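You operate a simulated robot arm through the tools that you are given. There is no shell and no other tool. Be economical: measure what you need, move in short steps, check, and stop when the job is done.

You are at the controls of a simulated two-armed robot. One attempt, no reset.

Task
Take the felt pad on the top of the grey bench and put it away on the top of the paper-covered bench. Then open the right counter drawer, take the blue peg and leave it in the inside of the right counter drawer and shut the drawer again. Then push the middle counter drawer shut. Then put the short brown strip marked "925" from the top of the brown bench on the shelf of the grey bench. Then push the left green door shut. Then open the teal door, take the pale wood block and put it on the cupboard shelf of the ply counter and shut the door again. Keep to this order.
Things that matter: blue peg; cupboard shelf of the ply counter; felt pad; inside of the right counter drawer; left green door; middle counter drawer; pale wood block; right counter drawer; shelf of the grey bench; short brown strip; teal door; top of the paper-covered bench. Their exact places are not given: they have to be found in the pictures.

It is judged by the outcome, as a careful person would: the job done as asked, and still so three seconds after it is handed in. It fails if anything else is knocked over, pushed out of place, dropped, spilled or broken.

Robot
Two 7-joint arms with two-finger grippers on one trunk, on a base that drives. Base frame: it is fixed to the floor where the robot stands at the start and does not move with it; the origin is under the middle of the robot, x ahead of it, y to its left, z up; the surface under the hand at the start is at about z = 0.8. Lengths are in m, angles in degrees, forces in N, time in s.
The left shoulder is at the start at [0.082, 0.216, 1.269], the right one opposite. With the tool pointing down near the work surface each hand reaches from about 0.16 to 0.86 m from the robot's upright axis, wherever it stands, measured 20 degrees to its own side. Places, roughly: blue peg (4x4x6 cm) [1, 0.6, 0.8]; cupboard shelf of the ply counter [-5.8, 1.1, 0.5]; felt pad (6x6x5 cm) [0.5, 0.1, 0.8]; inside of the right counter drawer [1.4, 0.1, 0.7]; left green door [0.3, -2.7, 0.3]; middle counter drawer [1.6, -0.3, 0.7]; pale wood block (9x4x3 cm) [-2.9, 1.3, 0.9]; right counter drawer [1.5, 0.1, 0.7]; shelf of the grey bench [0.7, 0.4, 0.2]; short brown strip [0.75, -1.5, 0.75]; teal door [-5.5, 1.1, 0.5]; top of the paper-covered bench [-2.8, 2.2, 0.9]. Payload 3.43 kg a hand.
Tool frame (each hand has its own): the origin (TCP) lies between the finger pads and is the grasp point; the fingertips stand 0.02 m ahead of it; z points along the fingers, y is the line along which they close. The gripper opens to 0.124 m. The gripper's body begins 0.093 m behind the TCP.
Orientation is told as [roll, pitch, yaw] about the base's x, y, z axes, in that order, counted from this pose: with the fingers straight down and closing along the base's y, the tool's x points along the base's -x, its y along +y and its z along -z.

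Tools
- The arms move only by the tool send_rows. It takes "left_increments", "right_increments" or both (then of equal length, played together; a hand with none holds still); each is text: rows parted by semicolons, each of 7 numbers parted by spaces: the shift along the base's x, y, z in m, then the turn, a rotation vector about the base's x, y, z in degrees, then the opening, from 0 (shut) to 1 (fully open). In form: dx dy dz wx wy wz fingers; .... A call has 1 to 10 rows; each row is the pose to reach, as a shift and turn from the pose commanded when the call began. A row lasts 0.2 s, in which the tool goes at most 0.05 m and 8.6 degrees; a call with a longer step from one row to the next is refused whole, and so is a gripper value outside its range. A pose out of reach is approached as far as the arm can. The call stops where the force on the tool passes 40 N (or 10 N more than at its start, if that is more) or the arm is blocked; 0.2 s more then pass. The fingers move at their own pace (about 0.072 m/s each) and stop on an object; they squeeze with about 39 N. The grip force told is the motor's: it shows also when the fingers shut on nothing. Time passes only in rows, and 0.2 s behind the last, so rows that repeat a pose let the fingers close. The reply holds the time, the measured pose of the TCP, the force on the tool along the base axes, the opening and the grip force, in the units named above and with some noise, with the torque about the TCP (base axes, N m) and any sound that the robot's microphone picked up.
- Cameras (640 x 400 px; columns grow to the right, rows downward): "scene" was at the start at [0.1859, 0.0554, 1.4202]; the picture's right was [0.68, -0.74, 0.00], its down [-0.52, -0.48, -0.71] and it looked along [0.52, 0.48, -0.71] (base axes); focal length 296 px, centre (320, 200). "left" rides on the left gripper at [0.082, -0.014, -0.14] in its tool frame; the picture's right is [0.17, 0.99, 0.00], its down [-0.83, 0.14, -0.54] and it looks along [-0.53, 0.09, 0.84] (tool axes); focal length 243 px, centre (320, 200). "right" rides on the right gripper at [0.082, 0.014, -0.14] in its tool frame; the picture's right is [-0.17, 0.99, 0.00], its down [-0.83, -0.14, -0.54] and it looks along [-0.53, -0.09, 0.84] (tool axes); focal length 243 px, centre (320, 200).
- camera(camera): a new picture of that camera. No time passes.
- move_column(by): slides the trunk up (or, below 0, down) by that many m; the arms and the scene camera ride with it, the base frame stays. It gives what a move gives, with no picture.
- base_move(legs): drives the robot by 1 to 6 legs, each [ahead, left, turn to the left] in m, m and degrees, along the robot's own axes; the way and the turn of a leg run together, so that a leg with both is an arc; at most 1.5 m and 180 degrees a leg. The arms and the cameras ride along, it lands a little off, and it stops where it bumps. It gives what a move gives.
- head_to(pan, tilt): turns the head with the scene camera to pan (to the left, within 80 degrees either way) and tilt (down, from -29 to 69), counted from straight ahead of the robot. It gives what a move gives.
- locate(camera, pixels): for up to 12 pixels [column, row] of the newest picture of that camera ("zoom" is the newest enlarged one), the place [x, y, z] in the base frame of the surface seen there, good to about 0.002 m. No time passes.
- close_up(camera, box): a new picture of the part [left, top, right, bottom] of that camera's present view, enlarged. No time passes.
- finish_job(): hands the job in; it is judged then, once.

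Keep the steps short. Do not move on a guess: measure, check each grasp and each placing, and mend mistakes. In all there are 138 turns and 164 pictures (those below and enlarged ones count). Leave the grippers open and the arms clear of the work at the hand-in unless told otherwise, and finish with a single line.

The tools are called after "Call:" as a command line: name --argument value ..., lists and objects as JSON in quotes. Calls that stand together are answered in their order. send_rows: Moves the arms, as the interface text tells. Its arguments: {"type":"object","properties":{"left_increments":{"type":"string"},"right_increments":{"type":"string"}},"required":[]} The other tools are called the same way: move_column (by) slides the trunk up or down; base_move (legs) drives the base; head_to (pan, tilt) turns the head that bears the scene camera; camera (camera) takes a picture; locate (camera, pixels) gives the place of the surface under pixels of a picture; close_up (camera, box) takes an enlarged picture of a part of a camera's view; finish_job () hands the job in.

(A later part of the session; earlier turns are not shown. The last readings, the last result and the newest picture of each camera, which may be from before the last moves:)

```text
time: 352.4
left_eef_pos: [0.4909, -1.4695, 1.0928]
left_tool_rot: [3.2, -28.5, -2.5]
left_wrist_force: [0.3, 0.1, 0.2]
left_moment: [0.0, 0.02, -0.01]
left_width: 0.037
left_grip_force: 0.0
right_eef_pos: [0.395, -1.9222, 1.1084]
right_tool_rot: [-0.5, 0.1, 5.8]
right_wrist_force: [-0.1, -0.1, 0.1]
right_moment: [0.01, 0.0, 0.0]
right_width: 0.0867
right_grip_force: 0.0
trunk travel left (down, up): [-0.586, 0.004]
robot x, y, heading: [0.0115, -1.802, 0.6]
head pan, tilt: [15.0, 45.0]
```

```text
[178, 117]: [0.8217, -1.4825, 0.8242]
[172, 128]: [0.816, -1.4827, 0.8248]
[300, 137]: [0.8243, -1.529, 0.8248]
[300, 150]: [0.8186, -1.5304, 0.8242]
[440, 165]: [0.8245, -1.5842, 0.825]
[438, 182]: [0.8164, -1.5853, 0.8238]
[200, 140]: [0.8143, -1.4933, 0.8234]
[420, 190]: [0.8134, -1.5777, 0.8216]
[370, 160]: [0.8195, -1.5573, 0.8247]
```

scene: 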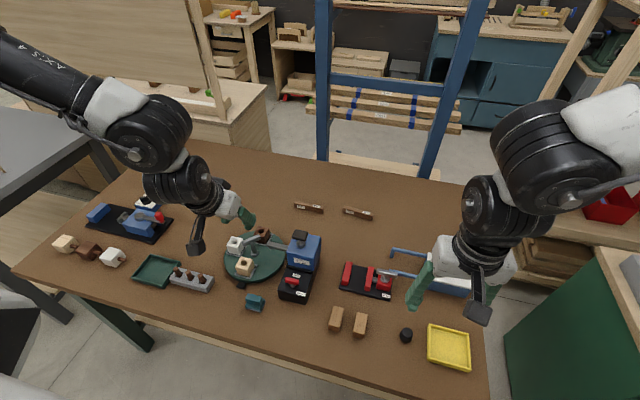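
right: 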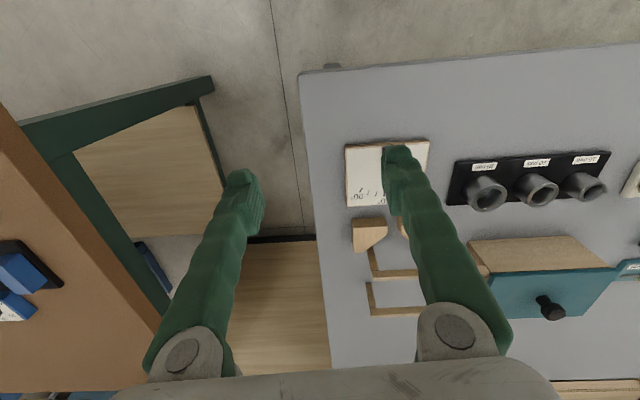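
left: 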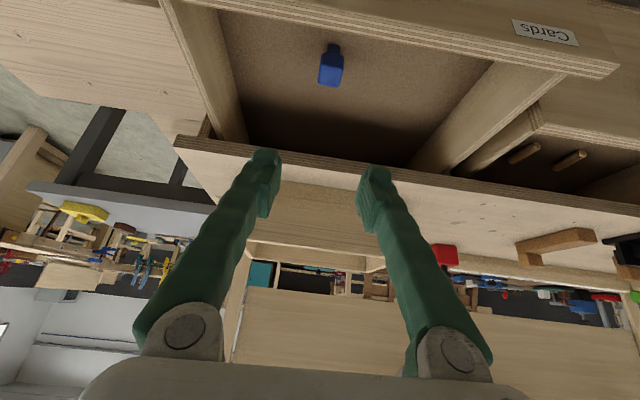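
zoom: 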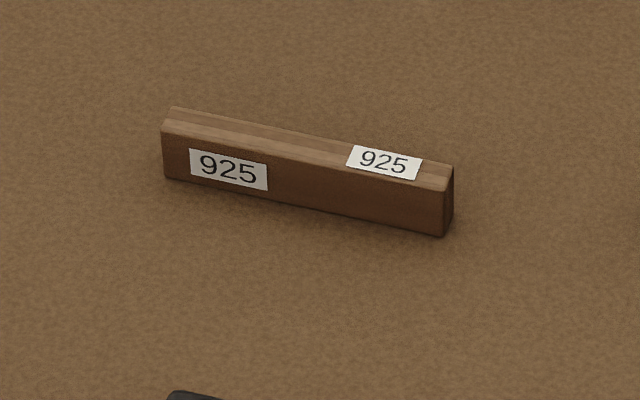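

Strip: x 0.813–0.826, y -1.481 to -1.587, top z 0.825, lying along y. I'll straighten the left hand, then turn it 88° to close along x.

Call:
send_rows --left_increments "0.01 0 0 -1 7 0 0.3; 0.02 0 0 -2 14 0 0.3; 0.03 0 0 -3 21 0 0.3; 0.04 0 0 -3 28.4 0 0.3; 0.04 0 0 -3 28.4 0 0.3"

Call:
send_rows --left_increments "0.01 0 0 0 0 -8 0.3; 0.02 0 0 0 0 -16.5 0.3; 0.04 0 0 0 0 -25 0.3; 0.06 0 0 0 0 -33.5 0.3; 0.08 0 0 0 0 -42 0.3; 0.1 0 0 0 0 -50.5 0.3; 0.12 -0.01 0 0 0 -59 0.3; 0.14 -0.02 0 0 0 -67.5 0.3; 0.16 -0.03 0 0 0 -76 0.3; 0.18 -0.04 0 0 0 -84 0.3"

Call:
camera --camera "scene"

```text
time: 353.6
left_eef_pos: [0.5317, -1.4681, 1.0915]
left_tool_rot: [-0.9, -0.2, -1.6]
left_wrist_force: [-0.4, 0.0, -0.2]
left_moment: [0.01, -0.01, -0.02]
left_width: 0.0369
left_grip_force: 0.1
right_eef_pos: [0.3951, -1.924, 1.1095]
right_tool_rot: [-0.7, 0.1, 5.8]
right_wrist_force: [0.5, 0.4, 0.8]
right_moment: [0.0, 0.0, -0.02]
right_width: 0.0869
right_grip_force: 0.0
trunk travel left (down, up): [-0.586, 0.004]
robot x, y, heading: [0.0141, -1.7996, 0.8]
head pan, tilt: [15.0, 45.0]
```

```text
time: 355.8
left_eef_pos: [0.5895, -1.4429, 1.1262]
left_tool_rot: [-0.1, -0.8, -85.5]
left_wrist_force: [0.6, 0.5, -0.8]
left_moment: [-0.01, 0.0, 0.01]
left_width: 0.0371
left_grip_force: 0.1
left hand out of reach, approached as far as the arm can: row 3, 4, 5, 6, 7, 8, 9, 10
right_eef_pos: [0.3945, -1.922, 1.1091]
right_tool_rot: [-0.6, 0.1, 5.8]
right_wrist_force: [-0.2, 0.2, 0.7]
right_moment: [0.0, -0.02, 0.01]
right_width: 0.087
right_grip_force: 0.1
trunk travel left (down, up): [-0.586, 0.004]
robot x, y, heading: [0.0135, -1.7968, 0.5]
head pan, tilt: [15.0, 45.0]
```

```text
79 pictures are left
```

scene: 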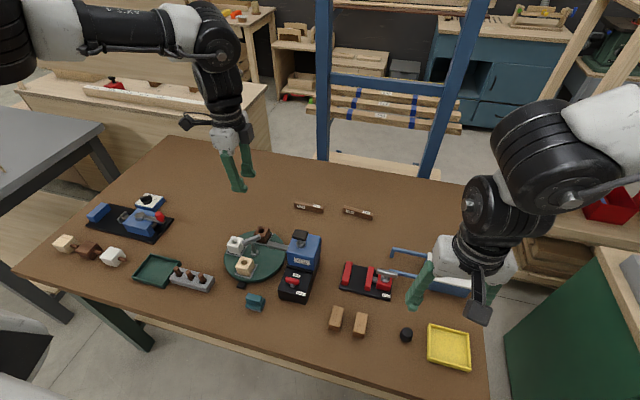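

The wrist is turned. Lower down it should reach farther, so I'll move forward while descending to z≈0.96.

Call:
send_rows --left_increments "0.01 0 -0.045 0 0 -2 0.3; 0.03 0 -0.085 0 0 -4.5 0.3; 0.06 0 -0.12 0 0 -4.5 0.3; 0.095 0 -0.15 0 0 -4.5 0.3; 0.135 -0.01 -0.17 0 0 -4.5 0.3; 0.17 -0.03 -0.19 0 0 -4.5 0.3; 0.2 -0.055 -0.205 0 0 -4.5 0.3; 0.23 -0.077 -0.215 0 0 -4.5 0.3; 0.23 -0.077 -0.215 0 0 -4.5 0.3; 0.23 -0.077 -0.215 0 0 -4.5 0.3"

Call:
camera --camera "scene"

Call:
camera --camera "left"

```text
time: 358.0
left_eef_pos: [0.5757, -1.4056, 1.0592]
left_tool_rot: [-0.8, -0.2, -90.0]
left_wrist_force: [1.1, 0.4, -0.4]
left_moment: [-0.02, -0.01, -0.01]
left_width: 0.0372
left_grip_force: 0.0
left hand out of reach, approached as far as the arm can: row 1, 2, 3, 4, 5, 6, 7, 8, 9, 10
right_eef_pos: [0.3953, -1.9231, 1.1093]
right_tool_rot: [-0.6, 0.0, 5.8]
right_wrist_force: [-0.3, -0.6, 0.5]
right_moment: [0.03, 0.01, 0.01]
right_width: 0.0865
right_grip_force: 0.0
trunk travel left (down, up): [-0.586, 0.004]
robot x, y, heading: [0.0141, -1.7972, 0.9]
head pan, tilt: [15.0, 45.0]
```

```text
78 pictures are left
```

scene: 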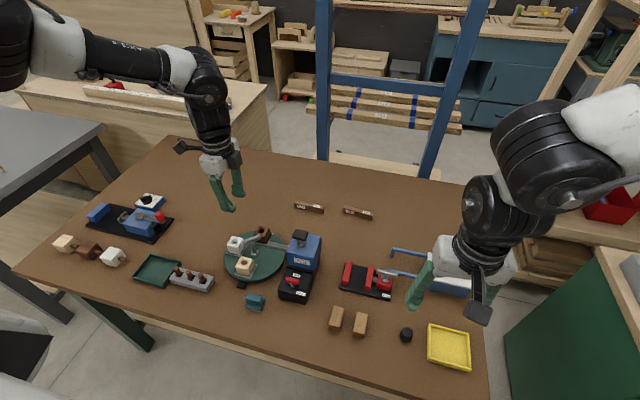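

```text
77 pictures are left
```

left: 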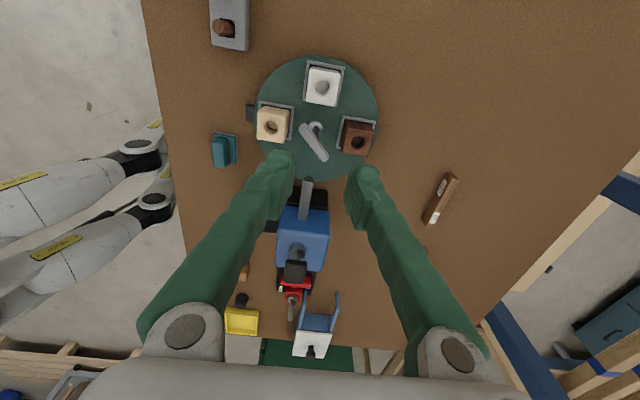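

The turned wrist limits the reach. Better to turn back and grip the strip lengthwise, end to end (10.6 cm, gripper opens 12.4), with fingers tilted forward. That also suits placing it on the low shelf.

Call:
send_rows --left_increments "0 0 0 0 0 8.5 0.3; 0 0 0.01 0 0 17 0.3; 0 0 0.02 0 0 25.5 0.3; 0 0 0.03 0 0 34 0.3; 0 0 0.03 0 0 42.5 0.3; 0 0 0.03 0 0 51 0.3; 0 0 0.03 0 0 59.5 0.3; 0 0 0.03 0 0 68 0.3; 0 0 0.03 0 0 76.5 0.3; 0 0 0.03 0 0 85 0.3"

Call:
send_rows --left_increments "0.01 0 0 0 -8 2 0.5; 0.02 -0.01 0 0 -16 4 0.7; 0.04 -0.02 0 0 -24 5 1; 0.06 -0.03 0 0 -32 5 1; 0.08 -0.04 0 0 -35 5 1; 0.08 -0.04 0 0 -35 5 1"

Call:
camera --camera "left"

```text
time: 360.2
left_eef_pos: [0.5684, -1.4039, 1.0945]
left_tool_rot: [-0.8, -0.2, -4.7]
left_wrist_force: [0.8, -0.7, -0.7]
left_moment: [-0.02, 0.0, 0.04]
left_width: 0.037
left_grip_force: 0.0
right_eef_pos: [0.3951, -1.9234, 1.1091]
right_tool_rot: [-0.6, 0.2, 5.7]
right_wrist_force: [0.9, -0.1, -0.1]
right_moment: [0.02, 0.0, 0.01]
right_width: 0.0869
right_grip_force: 0.1
trunk travel left (down, up): [-0.586, 0.004]
robot x, y, heading: [0.0161, -1.7991, 0.6]
head pan, tilt: [15.0, 45.0]
```

```text
time: 361.6
left_eef_pos: [0.6488, -1.4418, 1.0935]
left_tool_rot: [0.7, -35.3, -0.4]
left_wrist_force: [0.2, -0.1, 0.6]
left_moment: [-0.02, 0.04, -0.03]
left_width: 0.1238
left_grip_force: 0.1
right_eef_pos: [0.3934, -1.9234, 1.1098]
right_tool_rot: [-0.6, 0.1, 5.8]
right_wrist_force: [0.1, -0.1, 0.6]
right_moment: [-0.01, -0.01, -0.01]
right_width: 0.0868
right_grip_force: 0.1
trunk travel left (down, up): [-0.586, 0.004]
robot x, y, heading: [0.0147, -1.8006, 0.7]
head pan, tilt: [15.0, 45.0]
```

```text
76 pictures are left
```

left: 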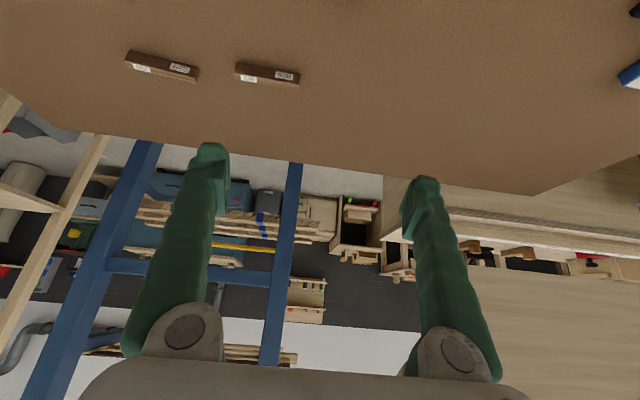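

Posture fine. Before going in I need the glue pump's back edge, because the wrist camera will come near it.

Call:
close_up --camera "scene" --box '[220, 200, 340, 300]'

Call:
locate --camera "scene" --pixels '[[294, 234], [320, 237], [321, 250], [292, 246], [318, 262], [304, 232], [270, 232], [305, 239]]'

```text
4.00 times, centred on (280, 250) of scene
```

zoom: 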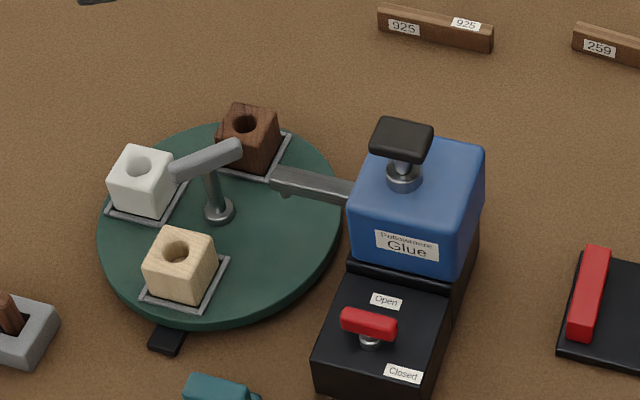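

```text
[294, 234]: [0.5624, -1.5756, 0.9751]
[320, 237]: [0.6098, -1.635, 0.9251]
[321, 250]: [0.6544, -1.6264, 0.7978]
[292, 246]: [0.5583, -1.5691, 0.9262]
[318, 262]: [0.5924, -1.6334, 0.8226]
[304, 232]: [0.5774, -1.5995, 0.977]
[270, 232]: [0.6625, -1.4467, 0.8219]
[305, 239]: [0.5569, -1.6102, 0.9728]
```

The pump's back is at x≈0.612. I'll reduce the tilt to ~27° and go over the strip at z 0.95, keeping well clear above the pump.

Call:
send_rows --left_increments "0.03 -0.02 0 0 2 0 1; 0.06 -0.04 -0.01 0 5 0 1; 0.09 -0.06 -0.02 0 8 0 1; 0.12 -0.075 -0.04 0 8 0 1; 0.145 -0.09 -0.07 0 8 0 1; 0.16 -0.092 -0.105 0 8 0 1; 0.164 -0.092 -0.14 0 8 0 1; 0.164 -0.092 -0.15 0 8 0 1; 0.164 -0.092 -0.15 0 8 0 1"

Call:
camera --camera "left"

Call:
camera --camera "scene"

```text
time: 363.6
left_eef_pos: [0.6786, -1.4454, 1.0694]
left_tool_rot: [0.7, -27.4, -0.3]
left_wrist_force: [-0.1, 0.0, -0.7]
left_moment: [-0.02, -0.02, -0.04]
left_width: 0.1238
left_grip_force: 0.0
left hand out of reach, approached as far as the arm can: row 2, 3, 4, 5, 6, 7, 8, 9
right_eef_pos: [0.3938, -1.9233, 1.109]
right_tool_rot: [-0.5, 0.1, 5.8]
right_wrist_force: [-0.3, 0.0, -0.1]
right_moment: [0.0, 0.03, 0.01]
right_width: 0.0867
right_grip_force: 0.0
trunk travel left (down, up): [-0.586, 0.004]
robot x, y, heading: [0.0157, -1.7962, 0.4]
head pan, tilt: [15.0, 45.0]
```

```text
74 pictures are left
```

left: 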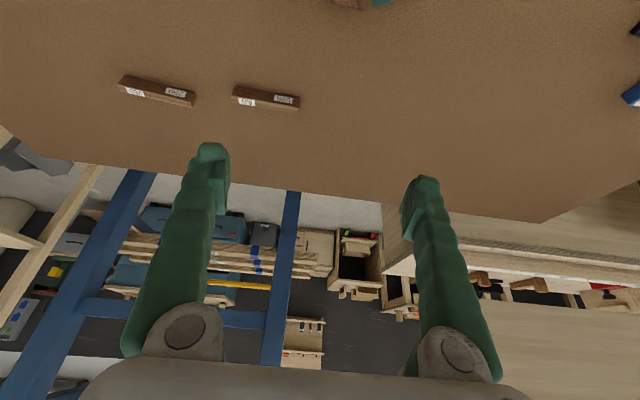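

```text
73 pictures are left
```

scene: 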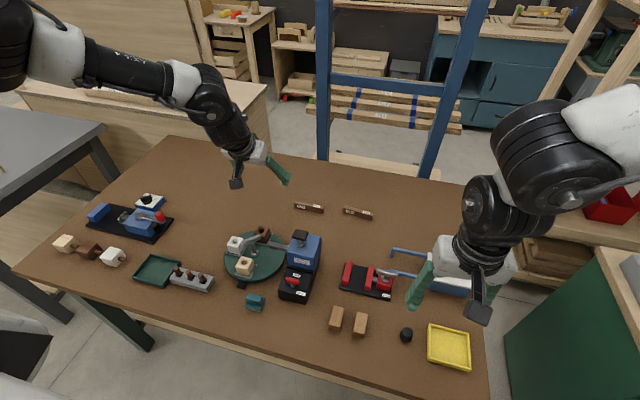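

At this height the reach is limited. I'll go lower first (still above everything there), then forward.

Call:
send_rows --left_increments "0 0 -0.04 0 0 0 1; 0 0 -0.08 0 0 0 1; 0.01 -0.01 -0.115 0 0 0 1; 0.04 -0.03 -0.125 0 0 0 1; 0.07 -0.05 -0.125 0 0 0 1; 0.1 -0.07 -0.125 0 0 0 1; 0.13 -0.088 -0.125 0 0 0 1; 0.134 -0.088 -0.125 0 0 0 1; 0.134 -0.088 -0.125 0 0 0 1"

Call:
camera --camera "scene"

```text
time: 365.6
left_eef_pos: [0.6716, -1.4362, 1.0532]
left_tool_rot: [0.7, -27.2, -0.3]
left_wrist_force: [-0.2, -0.1, 0.1]
left_moment: [0.0, 0.01, 0.0]
left_width: 0.124
left_grip_force: 0.1
left hand out of reach, approached as far as the arm can: row 1, 2, 3, 4, 5, 6, 7, 8, 9
right_eef_pos: [0.3956, -1.9229, 1.1087]
right_tool_rot: [-0.7, 0.1, 5.9]
right_wrist_force: [-0.8, 0.0, 0.1]
right_moment: [-0.01, 0.01, 0.02]
right_width: 0.0865
right_grip_force: 0.0
trunk travel left (down, up): [-0.586, 0.004]
robot x, y, heading: [0.0189, -1.7962, 0.5]
head pan, tilt: [15.0, 45.0]
```

```text
72 pictures are left
```

scene: 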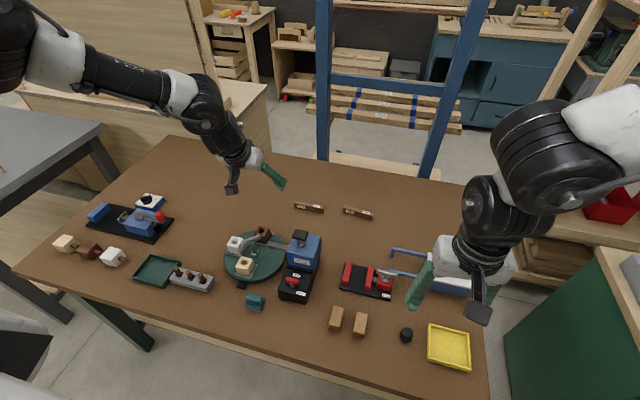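

The arm is at full stretch in this posture. I'll check how close the base stands to the bench by looking down in front of it.

Call:
head_to --pan 0 --tilt 69

Call:
camera --camera "scene"

Call:
camera --camera "right"

```text
time: 366.4
left_eef_pos: [0.6717, -1.4347, 1.0523]
left_tool_rot: [0.7, -27.2, -0.3]
left_wrist_force: [0.1, 0.0, -0.5]
left_moment: [-0.01, 0.01, 0.0]
left_width: 0.1239
left_grip_force: 0.0
right_eef_pos: [0.3949, -1.9224, 1.1093]
right_tool_rot: [-0.6, 0.1, 5.8]
right_wrist_force: [0.5, 0.7, 0.5]
right_moment: [0.02, -0.04, -0.04]
right_width: 0.0868
right_grip_force: 0.0
trunk travel left (down, up): [-0.586, 0.004]
robot x, y, heading: [0.0156, -1.8002, 0.6]
head pan, tilt: [0.0, 68.8]
```

```text
71 pictures are left
```

scene: 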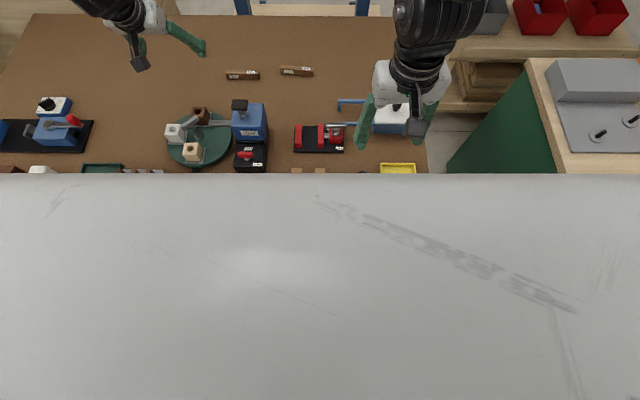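

```text
70 pictures are left
```

right: 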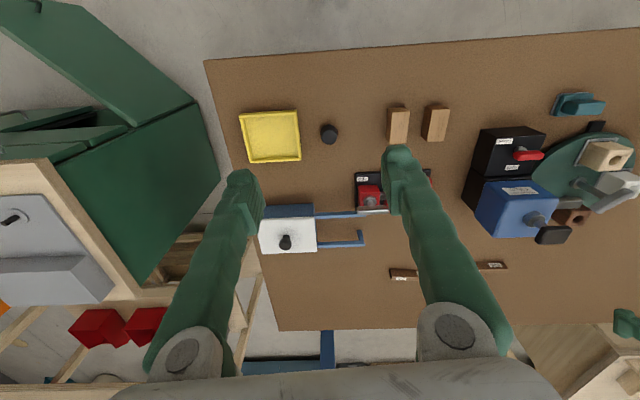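

I'll try tilting the hand more forward (about 45°), since that gave more reach at the peg, and move toward the strip while staying high.

Call:
send_rows --left_increments "0 0 0 0 -8 0 1; 0 0 0 0 -16 0 1; 0.02 -0.01 -0.01 0 -18 0 1; 0.05 -0.03 -0.02 0 -18 0 1; 0.08 -0.05 -0.035 0 -18 0 1; 0.11 -0.07 -0.05 0 -18 0 1; 0.125 -0.09 -0.07 0 -18 0 1; 0.125 -0.098 -0.1 0 -18 0 1; 0.125 -0.098 -0.1 0 -18 0 1"

```text
time: 368.4
left_eef_pos: [0.7064, -1.4628, 1.0799]
left_tool_rot: [0.8, -45.2, -0.4]
left_wrist_force: [0.5, -0.1, 0.2]
left_moment: [0.05, -0.01, -0.02]
left_width: 0.1239
left_grip_force: 0.0
left hand out of reach, approached as far as the arm can: row 3, 4, 5, 6, 7, 8, 9
right_eef_pos: [0.3956, -1.922, 1.1085]
right_tool_rot: [-0.6, 0.1, 5.7]
right_wrist_force: [0.3, 0.0, 0.5]
right_moment: [0.02, -0.01, 0.03]
right_width: 0.0868
right_grip_force: 0.1
trunk travel left (down, up): [-0.586, 0.004]
robot x, y, heading: [0.0133, -1.7984, 0.6]
head pan, tilt: [0.0, 68.8]
```

The reach depends on trunk height. I'll lower the trunk 0.15 m (hand ends at z≈0.93, above everything beneath) and creep the base 6 cm closer.

Call:
move_column --by -0.15

Call:
base_move --legs '[[0.06, 0, -0.6]]'

Call:
head_to --pan 18 --tilt 48

Call:
camera --camera "scene"

```text
time: 370.2
left_eef_pos: [0.7038, -1.4593, 0.9341]
left_tool_rot: [0.9, -45.2, -0.5]
left_wrist_force: [-0.5, -0.5, -0.1]
left_moment: [0.03, -0.02, 0.0]
left_width: 0.1241
left_grip_force: 0.1
right_eef_pos: [0.3964, -1.9239, 0.9596]
right_tool_rot: [-0.6, 0.0, 5.7]
right_wrist_force: [-0.4, 0.2, 0.4]
right_moment: [0.02, 0.0, -0.02]
right_width: 0.0868
right_grip_force: 0.2
trunk travel left (down, up): [-0.436, 0.154]
robot x, y, heading: [0.0162, -1.7992, 0.9]
head pan, tilt: [0.0, 68.8]
```

```text
time: 371.2
left_eef_pos: [0.768, -1.4653, 0.9346]
left_tool_rot: [0.9, -45.2, -0.8]
left_wrist_force: [0.2, -0.5, 0.2]
left_moment: [0.0, 0.02, 0.0]
left_width: 0.124
left_grip_force: 0.1
right_eef_pos: [0.4552, -1.9255, 0.9596]
right_tool_rot: [-0.5, 0.0, 5.5]
right_wrist_force: [0.1, 0.1, -0.1]
right_moment: [-0.01, 0.01, 0.02]
right_width: 0.0869
right_grip_force: 0.1
trunk travel left (down, up): [-0.436, 0.154]
robot x, y, heading: [0.0795, -1.7989, 0.2]
head pan, tilt: [0.0, 68.8]
```

```text
time: 372.1
left_eef_pos: [0.7691, -1.4638, 0.9344]
left_tool_rot: [1.0, -45.2, -0.7]
left_wrist_force: [-0.2, 0.6, -0.4]
left_moment: [0.0, -0.01, 0.0]
left_width: 0.1238
left_grip_force: 0.1
right_eef_pos: [0.456, -1.9259, 0.9587]
right_tool_rot: [-0.6, 0.0, 5.4]
right_wrist_force: [-0.7, -0.7, -0.1]
right_moment: [0.0, -0.02, 0.01]
right_width: 0.0867
right_grip_force: 0.0
trunk travel left (down, up): [-0.436, 0.154]
robot x, y, heading: [0.0733, -1.8027, 0.0]
head pan, tilt: [18.0, 48.0]
```

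```text
69 pictures are left
```

scene: 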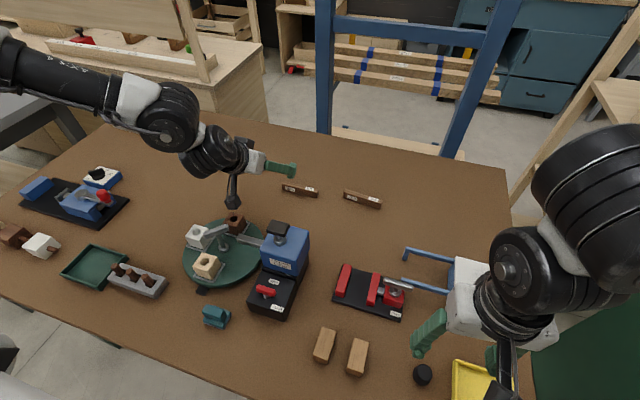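

No bump. I'll go forward 4 cm, ease the tilt to 35°, then shift to y -1.534 and z 0.90 above the strip.

Call:
send_rows --left_increments "0.02 0 0 0 4 0 1; 0.04 0 0 0 8 0 1; 0.042 -0.02 0 0 10 0 1; 0.042 -0.045 0 0 10 0 1; 0.042 -0.07 -0.005 0 10 0.7 1; 0.042 -0.07 -0.034 0 10 0.7 1; 0.042 -0.07 -0.034 0 10 0.7 1; 0.042 -0.07 -0.034 0 10 0.7 1"

Call:
camera --camera "left"

Call:
camera --camera "scene"

```text
time: 373.9
left_eef_pos: [0.8082, -1.5348, 0.8985]
left_tool_rot: [0.7, -35.2, -0.1]
left_wrist_force: [0.6, -0.4, 0.1]
left_moment: [0.01, 0.01, 0.03]
left_width: 0.1241
left_grip_force: 0.0
right_eef_pos: [0.4553, -1.9251, 0.9595]
right_tool_rot: [-0.6, 0.0, 5.4]
right_wrist_force: [0.6, -0.3, 0.2]
right_moment: [0.01, -0.01, -0.01]
right_width: 0.0867
right_grip_force: 0.1
trunk travel left (down, up): [-0.436, 0.154]
robot x, y, heading: [0.0752, -1.7939, -0.1]
head pan, tilt: [18.0, 48.0]
```

```text
68 pictures are left
```

left: 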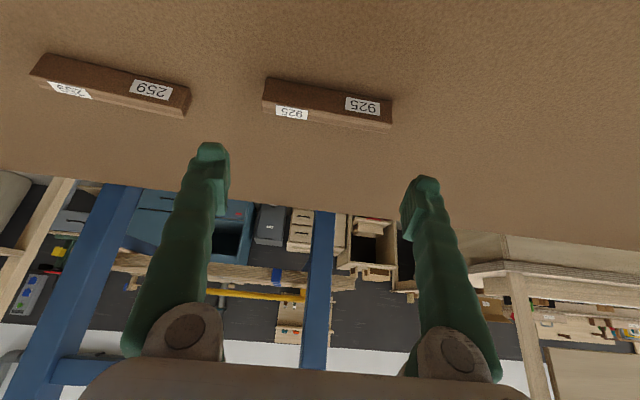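

```text
67 pictures are left
```

scene: 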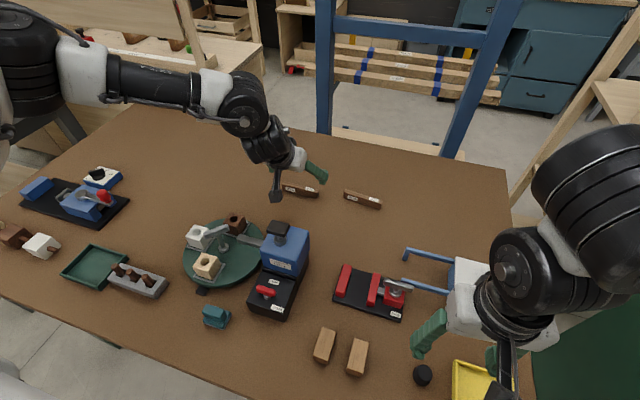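

Over the strip, aligned. I'll go straight down to z 0.826 and close.

Call:
send_rows --left_increments "0.003 0 -0.025 0 0 0 1; 0.003 0.001 -0.05 0 0 0 1; 0.003 0.001 -0.065 0 0 0 1; 0.003 0.001 -0.0725 0 0 0 1; 0.003 0.001 -0.0725 0 0 0 1; 0.003 0.001 -0.0725 0 0 0 0.5; 0.003 0.001 -0.0725 0 0 0 0.5; 0.003 0.001 -0.0725 0 0 0 0.5"

Call:
camera --camera "left"

Call:
close_up --camera "scene" --box '[220, 130, 400, 250]'

```text
time: 375.7
left_eef_pos: [0.8076, -1.5259, 0.8321]
left_tool_rot: [0.6, -35.2, -0.1]
left_wrist_force: [0.1, -0.4, 0.4]
left_moment: [-0.03, -0.01, 0.02]
left_width: 0.1081
left_grip_force: 39.5
left hand out of reach, approached as far as the arm can: row 3, 4, 5, 6, 7, 8
right_eef_pos: [0.4549, -1.9262, 0.9593]
right_tool_rot: [-0.6, 0.1, 5.5]
right_wrist_force: [0.3, -0.1, -0.4]
right_moment: [0.02, -0.01, -0.03]
right_width: 0.0868
right_grip_force: 0.1
trunk travel left (down, up): [-0.436, 0.154]
robot x, y, heading: [0.0786, -1.7994, 0.4]
head pan, tilt: [18.0, 48.0]
```

```text
66 pictures are left
```

left: 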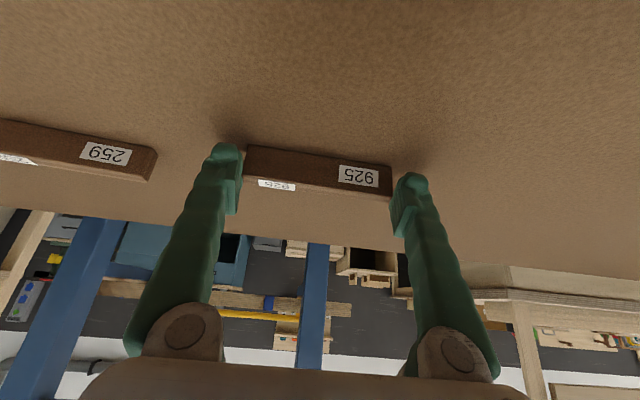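

```text
3.33 times, centred on (310, 190) of scene
```

zoom: 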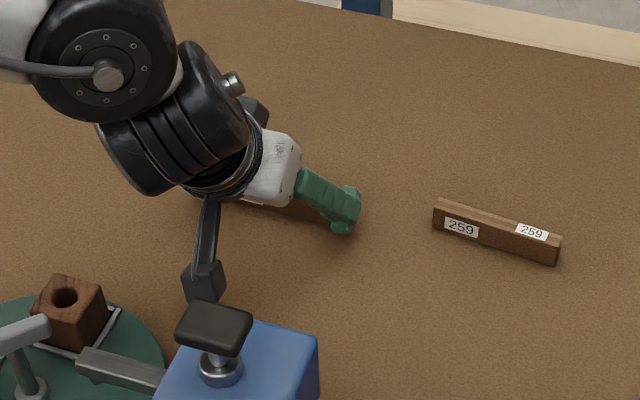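

Gripped, but only with the fingertips. I'll reopen, move the base 2.5 cm closer, take a deeper grip and look.

Call:
send_rows --left_increments "0 0 0 0 0 0 1; 0 0 0 0 0 0 1; 0 0 0 0 0 0 1"

Call:
base_move --legs '[[0.025, 0, 0]]'

Call:
locate --camera "left" --pixels '[[255, 150], [385, 170], [250, 175], [388, 190]]'

Call:
camera --camera "left"

```text
time: 376.5
left_eef_pos: [0.8086, -1.5254, 0.8322]
left_tool_rot: [0.6, -35.3, 0.0]
left_wrist_force: [-0.3, 1.1, -0.1]
left_moment: [0.0, 0.0, 0.05]
left_width: 0.1239
left_grip_force: 0.1
right_eef_pos: [0.455, -1.9268, 0.9594]
right_tool_rot: [-0.7, 0.2, 5.5]
right_wrist_force: [-0.1, 0.8, -0.8]
right_moment: [0.0, 0.0, -0.05]
right_width: 0.0867
right_grip_force: 0.1
trunk travel left (down, up): [-0.436, 0.154]
robot x, y, heading: [0.0758, -1.8003, 0.3]
head pan, tilt: [18.0, 48.0]
```

```text
time: 377.3
left_eef_pos: [0.8294, -1.525, 0.8348]
left_tool_rot: [0.5, -35.4, -0.2]
left_wrist_force: [-0.1, -0.4, 0.1]
left_moment: [-0.01, -0.02, -0.02]
left_width: 0.1239
left_grip_force: 0.1
right_eef_pos: [0.4757, -1.9259, 0.9601]
right_tool_rot: [-0.6, -0.2, 5.5]
right_wrist_force: [0.1, 0.2, 0.2]
right_moment: [0.01, -0.05, -0.01]
right_width: 0.0868
right_grip_force: 0.0
trunk travel left (down, up): [-0.436, 0.154]
robot x, y, heading: [0.1023, -1.7988, 0.1]
head pan, tilt: [18.0, 48.0]
```

```text
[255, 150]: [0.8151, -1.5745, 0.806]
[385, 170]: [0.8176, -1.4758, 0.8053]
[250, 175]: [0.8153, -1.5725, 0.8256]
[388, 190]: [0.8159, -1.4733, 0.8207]
```

```text
64 pictures are left
```

left: 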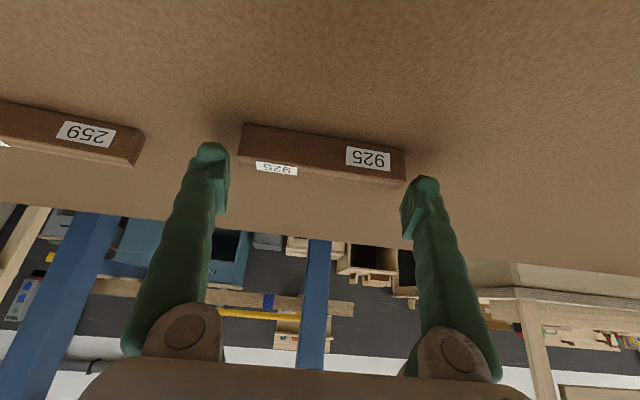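

Call:
send_rows --left_increments "-0.01 0 -0.004 0 0 0 1; -0.017 0.001 -0.007 0 0 0 1; -0.017 0.001 -0.01 0 0 0 1; -0.017 0.001 -0.01 0 0 0 1; -0.017 0.001 -0.01 0 0 0 0; -0.017 0.001 -0.01 0 0 0 0; -0.017 0.001 -0.01 0 0 0 0; -0.017 0.001 0.01 0 0 0 0; -0.017 0.001 0.04 0 0 0 0; -0.017 0.001 0.07 0 0 0 0"

Call:
camera --camera "left"

```text
time: 379.5
left_eef_pos: [0.8138, -1.5241, 0.9047]
left_tool_rot: [0.6, -35.2, 0.0]
left_wrist_force: [0.2, -1.1, 0.0]
left_moment: [0.03, 0.0, 0.01]
left_width: 0.1089
left_grip_force: 38.7
right_eef_pos: [0.4791, -1.9254, 0.9595]
right_tool_rot: [-0.5, 0.1, 5.5]
right_wrist_force: [-0.3, -0.8, -0.2]
right_moment: [0.0, -0.01, 0.01]
right_width: 0.0868
right_grip_force: 0.1
trunk travel left (down, up): [-0.436, 0.154]
robot x, y, heading: [0.1002, -1.7985, 0.3]
head pan, tilt: [18.0, 48.0]
```

```text
63 pictures are left
```

left: 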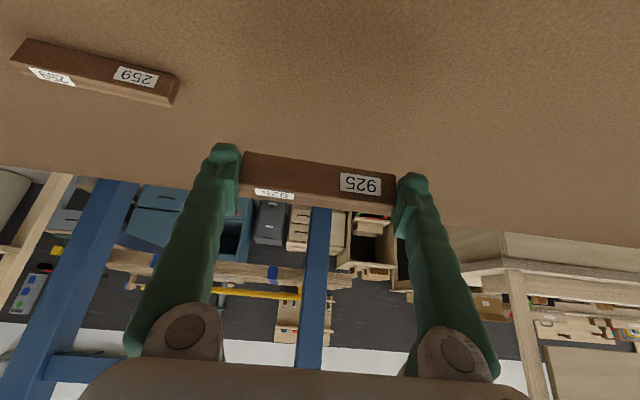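

Strip held. I'll raise it clear of the pump, then back the base off.

Call:
send_rows --left_increments "0 0.01 0.045 0 0 0 0; -0.01 0.025 0.085 0 0 0 0; -0.03 0.045 0.12 0 0 0 0; -0.06 0.06 0.14 0 0 0 0; -0.09 0.06 0.15 0 0 0 0; -0.09 0.06 0.15 0 0 0 0"

Call:
base_move --legs '[[-0.65, 0, 0]]'

Call:
camera --camera "scene"

```text
time: 380.9
left_eef_pos: [0.7262, -1.4622, 1.0543]
left_tool_rot: [0.6, -35.1, -0.1]
left_wrist_force: [-0.2, -0.3, -0.5]
left_moment: [0.01, 0.0, 0.0]
left_width: 0.1087
left_grip_force: 39.1
right_eef_pos: [0.4796, -1.9245, 0.9582]
right_tool_rot: [-0.6, 0.1, 5.4]
right_wrist_force: [0.4, -0.4, -0.5]
right_moment: [0.02, 0.05, -0.02]
right_width: 0.087
right_grip_force: 0.2
trunk travel left (down, up): [-0.436, 0.154]
robot x, y, heading: [0.0992, -1.8, 0.2]
head pan, tilt: [18.0, 48.0]
```

```text
time: 385.4
left_eef_pos: [0.0739, -1.4684, 1.0537]
left_tool_rot: [0.6, -35.2, -0.4]
left_wrist_force: [0.7, 0.3, -0.3]
left_moment: [-0.01, 0.0, -0.04]
left_width: 0.1091
left_grip_force: 39.4
right_eef_pos: [-0.1765, -1.9283, 0.9588]
right_tool_rot: [-0.6, 0.2, 5.0]
right_wrist_force: [0.4, -0.2, 0.3]
right_moment: [0.01, 0.01, 0.02]
right_width: 0.0865
right_grip_force: 0.1
trunk travel left (down, up): [-0.436, 0.154]
robot x, y, heading: [-0.5533, -1.8038, 0.0]
head pan, tilt: [18.0, 48.0]
```

```text
62 pictures are left
```

scene: 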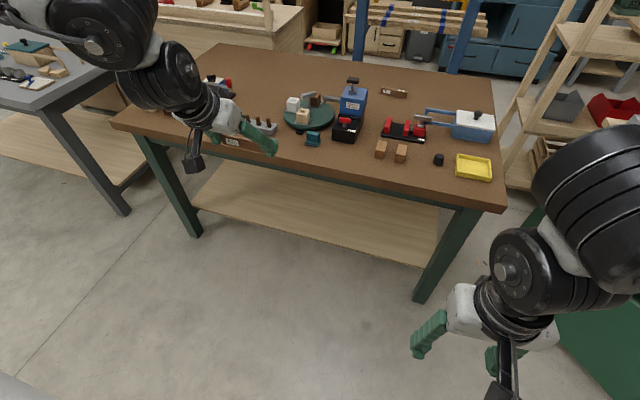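

All undisturbed. I'll slide left to in front of the grey bench and look at its shelf.

Call:
base_move --legs '[[0, 1.0, 0], [0, 0.9, 0]]'

Call:
head_to --pan 0 --tilt 45

Call:
camera --camera "scene"

```text
time: 410.9
left_eef_pos: [0.0657, 0.4418, 1.0547]
left_tool_rot: [0.6, -35.2, 0.2]
left_wrist_force: [0.5, -0.5, 0.7]
left_moment: [0.0, -0.04, 0.0]
left_width: 0.1086
left_grip_force: 39.3
right_eef_pos: [-0.1788, -0.0228, 0.9587]
right_tool_rot: [-0.6, 0.0, 5.7]
right_wrist_force: [0.2, -0.1, 0.4]
right_moment: [0.0, 0.0, -0.02]
right_width: 0.0869
right_grip_force: 0.0
trunk travel left (down, up): [-0.436, 0.154]
robot x, y, heading: [-0.5593, 0.1048, 0.8]
head pan, tilt: [18.0, 48.0]
```

```text
time: 411.7
left_eef_pos: [0.0661, 0.4428, 1.0543]
left_tool_rot: [0.6, -35.1, 0.3]
left_wrist_force: [0.3, 0.4, -0.2]
left_moment: [0.01, -0.02, -0.01]
left_width: 0.1083
left_grip_force: 38.6
right_eef_pos: [-0.1791, -0.0217, 0.9595]
right_tool_rot: [-0.6, 0.0, 5.6]
right_wrist_force: [-0.5, -0.4, 0.3]
right_moment: [-0.04, -0.04, -0.01]
right_width: 0.0866
right_grip_force: 0.0
trunk travel left (down, up): [-0.436, 0.154]
robot x, y, heading: [-0.5586, 0.1026, 0.7]
head pan, tilt: [0.0, 45.0]
```

```text
61 pictures are left
```

scene: 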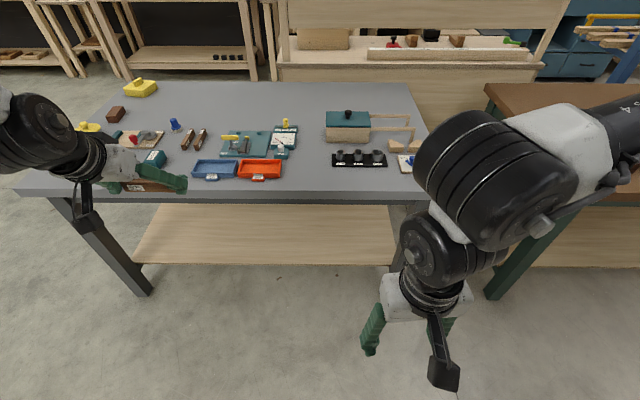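

Call:
locate --camera "scene" --pixels '[[200, 261], [200, 245], [200, 215], [300, 258], [200, 190], [200, 199], [385, 262], [100, 250], [300, 240]]'

```text
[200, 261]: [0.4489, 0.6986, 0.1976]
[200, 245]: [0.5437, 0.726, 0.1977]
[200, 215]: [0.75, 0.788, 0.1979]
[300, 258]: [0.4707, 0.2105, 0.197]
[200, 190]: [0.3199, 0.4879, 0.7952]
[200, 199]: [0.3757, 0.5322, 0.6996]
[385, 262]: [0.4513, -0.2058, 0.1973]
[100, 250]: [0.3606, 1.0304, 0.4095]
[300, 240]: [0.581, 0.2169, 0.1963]
```

The shelf top is z 0.197, its front edge at x 0.445, bench top edge x 0.32, apron bottom z≈0.70. From here in the open I'll tuck the right hand back, then lower the trunk 0.42 m.

Call:
send_rows --right_increments "-0.03 -0.03 0.02 0 0 0 0.7; -0.06 -0.06 0.03 0 0 0 0.7; -0.09 -0.09 0.03 0 0 0 0.7; -0.12 -0.12 0.03 0 0 0 0.7; -0.14 -0.15 0.03 0 0 0 0.7; -0.14 -0.15 0.03 0 0 0 0.7"

Call:
move_column --by -0.42

Call:
camera --camera "scene"

```text
time: 413.1
left_eef_pos: [0.0657, 0.4419, 1.0545]
left_tool_rot: [0.6, -35.2, 0.2]
left_wrist_force: [-0.2, 0.3, -0.2]
left_moment: [-0.01, 0.01, 0.06]
left_width: 0.1085
left_grip_force: 39.4
right_eef_pos: [-0.2163, -0.0616, 0.9828]
right_tool_rot: [-0.6, 0.1, 5.7]
right_wrist_force: [-0.2, 0.5, 1.1]
right_moment: [-0.01, 0.0, 0.01]
right_width: 0.087
right_grip_force: 0.1
right hand out of reach, approached as far as the arm can: row 2, 3, 4, 5, 6
trunk travel left (down, up): [-0.436, 0.154]
robot x, y, heading: [-0.5537, 0.1034, 0.5]
head pan, tilt: [0.0, 45.0]
```

```text
refused: -0.42 is not a number from -0.4 to 0.4
```

```text
60 pictures are left
```

scene: 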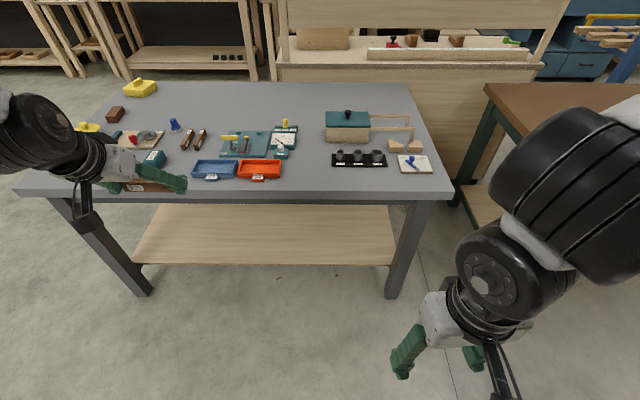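

Call:
move_column --by -0.4

Call:
camera --camera "scene"

Call:
locate --camera "scene" --pixels '[[500, 120], [540, 250], [480, 270], [520, 180], [430, 310], [30, 120], [70, 150], [100, 160], [150, 185]]'

```text
time: 416.9
left_eef_pos: [0.0643, 0.4415, 0.654]
left_tool_rot: [0.6, -35.2, 0.1]
left_wrist_force: [-0.5, -0.7, -0.6]
left_moment: [0.04, 0.02, 0.03]
left_width: 0.1088
left_grip_force: 39.2
right_eef_pos: [-0.2269, -0.0545, 0.5135]
right_tool_rot: [1.1, 17.7, 6.0]
right_wrist_force: [-0.5, 0.3, 1.6]
right_moment: [-0.01, 0.0, 0.01]
right_width: 0.0869
right_grip_force: 0.0
trunk travel left (down, up): [-0.036, 0.554]
robot x, y, heading: [-0.5636, 0.1037, 0.6]
head pan, tilt: [0.0, 45.0]
```

```text
59 pictures are left
```

scene: 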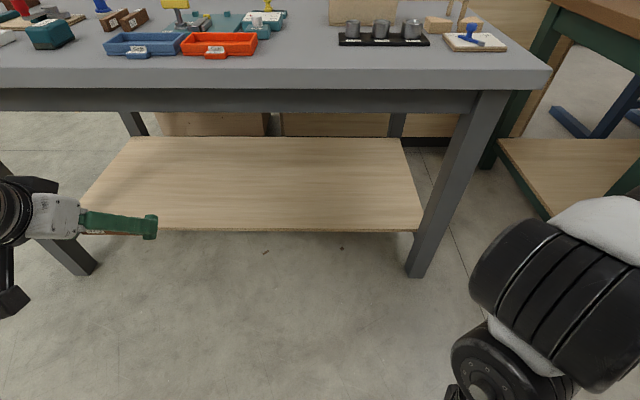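

```text
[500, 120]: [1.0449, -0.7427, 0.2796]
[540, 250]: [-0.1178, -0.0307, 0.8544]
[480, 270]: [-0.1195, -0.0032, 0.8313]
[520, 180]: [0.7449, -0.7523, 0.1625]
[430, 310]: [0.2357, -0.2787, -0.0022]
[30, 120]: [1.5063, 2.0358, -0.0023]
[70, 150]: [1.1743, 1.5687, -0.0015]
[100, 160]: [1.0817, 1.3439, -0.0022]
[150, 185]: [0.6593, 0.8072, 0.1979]
```

The right elbow leads at 0.445 m ahead, so I'll approach with the base turned 25° right to keep it off the bench. First I'll lower the left hand to z≈0.33 in the open.

Call:
send_rows --left_increments "0 0 -0.04 0 0 0 0; 0 0 -0.08 0 0 0 0; 0 0 -0.12 0 0 0 0; 0 0 -0.16 0 0 0 0; 0 0 -0.2 0 0 0 0; 0 0 -0.24 0 0 0 0; 0 0 -0.28 0 0 0 0; 0 0 -0.32 0 0 0 0; 0 0 -0.34 0 0 0 0; 0 0 -0.34 0 0 0 0"

Call:
base_move --legs '[[0, 0.22, 0], [0, 0, -25.6]]'

Call:
head_to --pan 30 --tilt 45

Call:
camera --camera "scene"

```text
time: 419.1
left_eef_pos: [0.0621, 0.4413, 0.3145]
left_tool_rot: [0.6, -35.3, 0.3]
left_wrist_force: [-0.5, -0.4, -0.5]
left_moment: [0.0, 0.01, -0.02]
left_width: 0.1085
left_grip_force: 38.8
right_eef_pos: [-0.2254, -0.0544, 0.5134]
right_tool_rot: [1.1, 17.5, 5.9]
right_wrist_force: [0.5, 1.0, 0.1]
right_moment: [-0.01, 0.0, 0.0]
right_width: 0.0867
right_grip_force: 0.0
trunk travel left (down, up): [-0.036, 0.554]
robot x, y, heading: [-0.559, 0.1005, 0.5]
head pan, tilt: [0.0, 45.0]
```

```text
time: 424.4
left_eef_pos: [0.1446, 0.3581, 0.3146]
left_tool_rot: [0.5, -35.2, -25.4]
left_wrist_force: [0.1, 0.8, -0.4]
left_moment: [0.0, -0.06, 0.0]
left_width: 0.1084
left_grip_force: 39.0
right_eef_pos: [-0.3303, 0.0343, 0.5134]
right_tool_rot: [1.1, 17.5, -19.7]
right_wrist_force: [0.4, -0.2, -0.2]
right_moment: [-0.01, -0.01, 0.0]
right_width: 0.0868
right_grip_force: 0.0
trunk travel left (down, up): [-0.036, 0.554]
robot x, y, heading: [-0.5602, 0.3188, -25.2]
head pan, tilt: [0.0, 45.0]
```

```text
time: 425.3
left_eef_pos: [0.1452, 0.3575, 0.3154]
left_tool_rot: [0.6, -35.2, -25.4]
left_wrist_force: [0.8, -0.3, 0.1]
left_moment: [0.01, 0.02, 0.0]
left_width: 0.1083
left_grip_force: 39.5
right_eef_pos: [-0.3285, 0.0349, 0.5143]
right_tool_rot: [1.0, 17.7, -19.7]
right_wrist_force: [0.8, -0.2, 0.0]
right_moment: [0.02, 0.01, -0.02]
right_width: 0.0868
right_grip_force: 0.0
trunk travel left (down, up): [-0.036, 0.554]
robot x, y, heading: [-0.5633, 0.3224, -25.3]
head pan, tilt: [30.0, 45.0]
```

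```text
58 pictures are left
```

scene: 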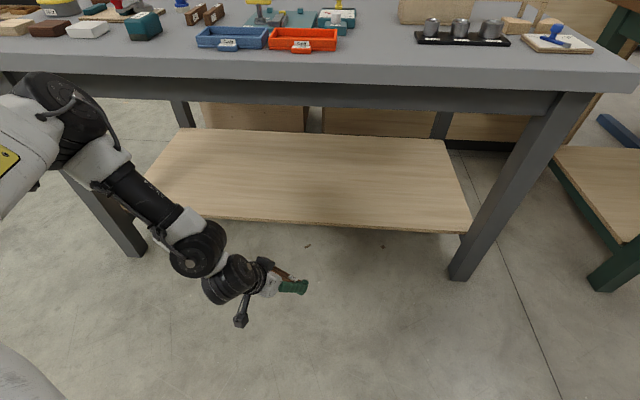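

Call:
locate --camera "scene" --pixels '[[80, 100], [100, 120], [110, 165], [165, 205], [200, 240], [235, 270], [285, 275]]'

```text
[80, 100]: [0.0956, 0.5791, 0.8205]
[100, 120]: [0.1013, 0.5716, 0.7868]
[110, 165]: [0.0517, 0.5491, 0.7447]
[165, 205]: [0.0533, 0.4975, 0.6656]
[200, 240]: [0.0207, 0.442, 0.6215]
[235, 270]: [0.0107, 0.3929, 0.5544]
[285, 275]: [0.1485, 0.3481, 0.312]
```

The left elbow is nearly as far forward as the hand, so I need the hand to lead more. I'll turn the base straight again and tilt the hand to about 60° forward, reaching out low.

Call:
base_move --legs '[[0, 0, 25.3]]'

Call:
send_rows --left_increments "0.015 0 0.01 0 -6 0 0; 0.03 0 0.02 0 -12 0 0; 0.05 0 0.02 0 -18 0 0; 0.07 0 0.01 0 -24 0 0; 0.08 0 -0.01 0 -25 0 0; 0.09 0 -0.03 0 -25 0 0; 0.09 0 -0.05 0 -25 0 0; 0.09 0 -0.05 0 -25 0 0"

Call:
camera --camera "scene"

```text
time: 427.4
left_eef_pos: [0.062, 0.6541, 0.3145]
left_tool_rot: [0.6, -35.2, -0.4]
left_wrist_force: [0.0, -0.6, -0.5]
left_moment: [-0.02, 0.01, 0.03]
left_width: 0.1088
left_grip_force: 38.4
right_eef_pos: [-0.2299, 0.16, 0.5145]
right_tool_rot: [1.0, 17.6, 5.4]
right_wrist_force: [-0.7, 0.1, 0.4]
right_moment: [0.0, -0.02, 0.01]
right_width: 0.0866
right_grip_force: 0.0
trunk travel left (down, up): [-0.036, 0.554]
robot x, y, heading: [-0.5651, 0.3225, 0.1]
head pan, tilt: [30.0, 45.0]
```

```text
time: 429.2
left_eef_pos: [0.1569, 0.6642, 0.2927]
left_tool_rot: [0.8, -60.1, -0.4]
left_wrist_force: [-1.0, 0.0, -0.1]
left_moment: [0.01, 0.02, 0.0]
left_width: 0.1087
left_grip_force: 39.1
left hand out of reach, approached as far as the arm can: row 6, 7, 8
right_eef_pos: [-0.2303, 0.16, 0.5132]
right_tool_rot: [1.1, 17.5, 5.4]
right_wrist_force: [-0.4, -1.4, -0.2]
right_moment: [0.02, 0.01, 0.01]
right_width: 0.0869
right_grip_force: 0.0
trunk travel left (down, up): [-0.036, 0.554]
robot x, y, heading: [-0.5618, 0.3231, 0.2]
head pan, tilt: [30.0, 45.0]
```

```text
57 pictures are left
```

scene: 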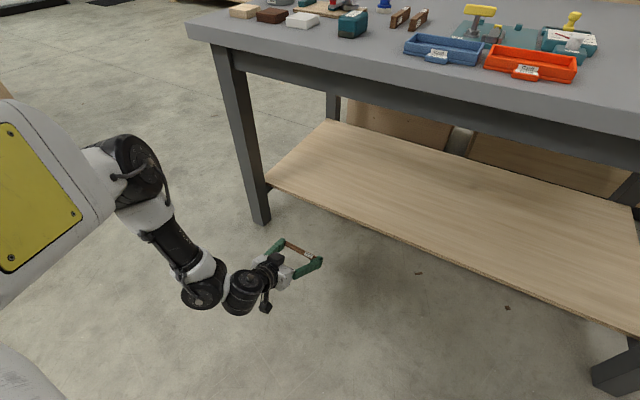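

Call:
locate --camera "scene" --pixels '[[140, 145], [155, 175], [165, 220], [205, 285], [250, 290], [300, 250]]'

Call:
move_column --by -0.034

Call:
send_rows --left_increments "-0.015 0 0 0 0 0 0; -0.03 0 0 0 0 0 0; -0.03 0 -0.02 0 0 0 0; -0.03 0 -0.02 0 0 0 0"

Call:
base_move --legs '[[0, -0.2, 0]]'

```text
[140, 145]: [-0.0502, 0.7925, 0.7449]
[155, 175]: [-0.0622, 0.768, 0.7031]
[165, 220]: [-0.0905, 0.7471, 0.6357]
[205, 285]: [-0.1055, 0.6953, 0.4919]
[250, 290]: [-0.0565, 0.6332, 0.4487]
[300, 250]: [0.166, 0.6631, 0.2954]
```

```text
time: 430.0
left_eef_pos: [0.1586, 0.6673, 0.2689]
left_tool_rot: [0.8, -59.9, -0.6]
left_wrist_force: [-0.1, -0.3, -1.0]
left_moment: [0.05, 0.02, -0.01]
left_width: 0.1086
left_grip_force: 38.8
right_eef_pos: [-0.23, 0.1601, 0.4803]
right_tool_rot: [0.9, 17.5, 5.4]
right_wrist_force: [-0.7, -0.5, 0.9]
right_moment: [0.02, 0.0, -0.04]
right_width: 0.0869
right_grip_force: 0.1
trunk travel left (down, up): [-0.002, 0.588]
robot x, y, heading: [-0.5624, 0.3177, -0.1]
head pan, tilt: [30.0, 45.0]
```

```text
time: 431.0
left_eef_pos: [0.136, 0.6757, 0.2693]
left_tool_rot: [0.8, -59.8, -0.5]
left_wrist_force: [0.4, -0.4, 1.5]
left_moment: [0.01, -0.01, 0.03]
left_width: 0.1085
left_grip_force: 39.5
left hand out of reach, approached as far as the arm can: row 2, 3, 4
right_eef_pos: [-0.2309, 0.1603, 0.4802]
right_tool_rot: [1.0, 17.6, 5.4]
right_wrist_force: [0.7, -0.5, -0.3]
right_moment: [-0.02, 0.0, -0.01]
right_width: 0.0868
right_grip_force: 0.0
trunk travel left (down, up): [-0.002, 0.588]
robot x, y, heading: [-0.5596, 0.3221, -0.0]
head pan, tilt: [30.0, 45.0]
```

```text
time: 434.3
left_eef_pos: [0.1355, 0.4731, 0.2686]
left_tool_rot: [0.7, -59.8, -0.5]
left_wrist_force: [0.2, -0.1, 0.1]
left_moment: [-0.01, 0.02, 0.01]
left_width: 0.1084
left_grip_force: 39.5
right_eef_pos: [-0.2306, -0.0426, 0.4788]
right_tool_rot: [1.1, 17.7, 5.3]
right_wrist_force: [0.0, 0.6, 0.1]
right_moment: [0.0, -0.04, 0.01]
right_width: 0.087
right_grip_force: 0.0
trunk travel left (down, up): [-0.002, 0.588]
robot x, y, heading: [-0.5609, 0.1194, -0.2]
head pan, tilt: [30.0, 45.0]
```

I need about 5 cm lower. I'll try moving the hand inward (nearer the shoulder line) while lowering.

Call:
send_rows --left_increments "0 -0.03 0 0 0 0 0; 0 -0.06 0 0 0 0 0; 0 -0.09 -0.01 0 2 0 0; 0 -0.11 -0.03 0 5 0 0; 0 -0.11 -0.05 0 7 0 0; 0 -0.11 -0.05 0 7 0 0"

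Call:
camera --camera "scene"

```text
time: 435.7
left_eef_pos: [0.1334, 0.395, 0.2699]
left_tool_rot: [0.6, -52.7, -0.6]
left_wrist_force: [0.6, 0.1, 0.4]
left_moment: [0.03, -0.01, -0.01]
left_width: 0.1083
left_grip_force: 38.9
left hand out of reach, approached as far as the arm can: row 1, 2, 3, 4, 5, 6
right_eef_pos: [-0.2309, -0.0424, 0.48]
right_tool_rot: [1.1, 17.6, 5.3]
right_wrist_force: [-0.7, -0.5, 0.3]
right_moment: [0.0, 0.01, 0.0]
right_width: 0.0867
right_grip_force: 0.1
trunk travel left (down, up): [-0.002, 0.588]
robot x, y, heading: [-0.5592, 0.1171, 0.1]
head pan, tilt: [30.0, 45.0]
```

```text
56 pictures are left
```

scene: 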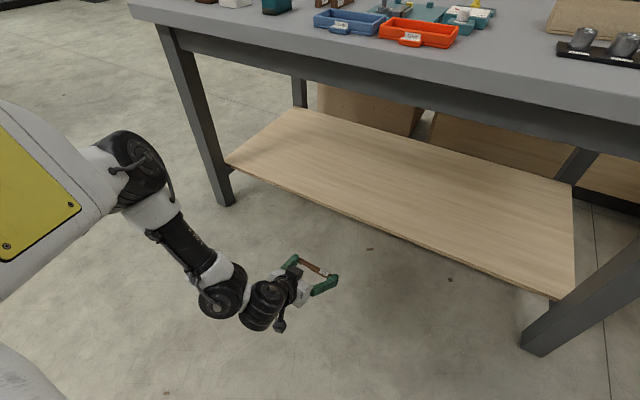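

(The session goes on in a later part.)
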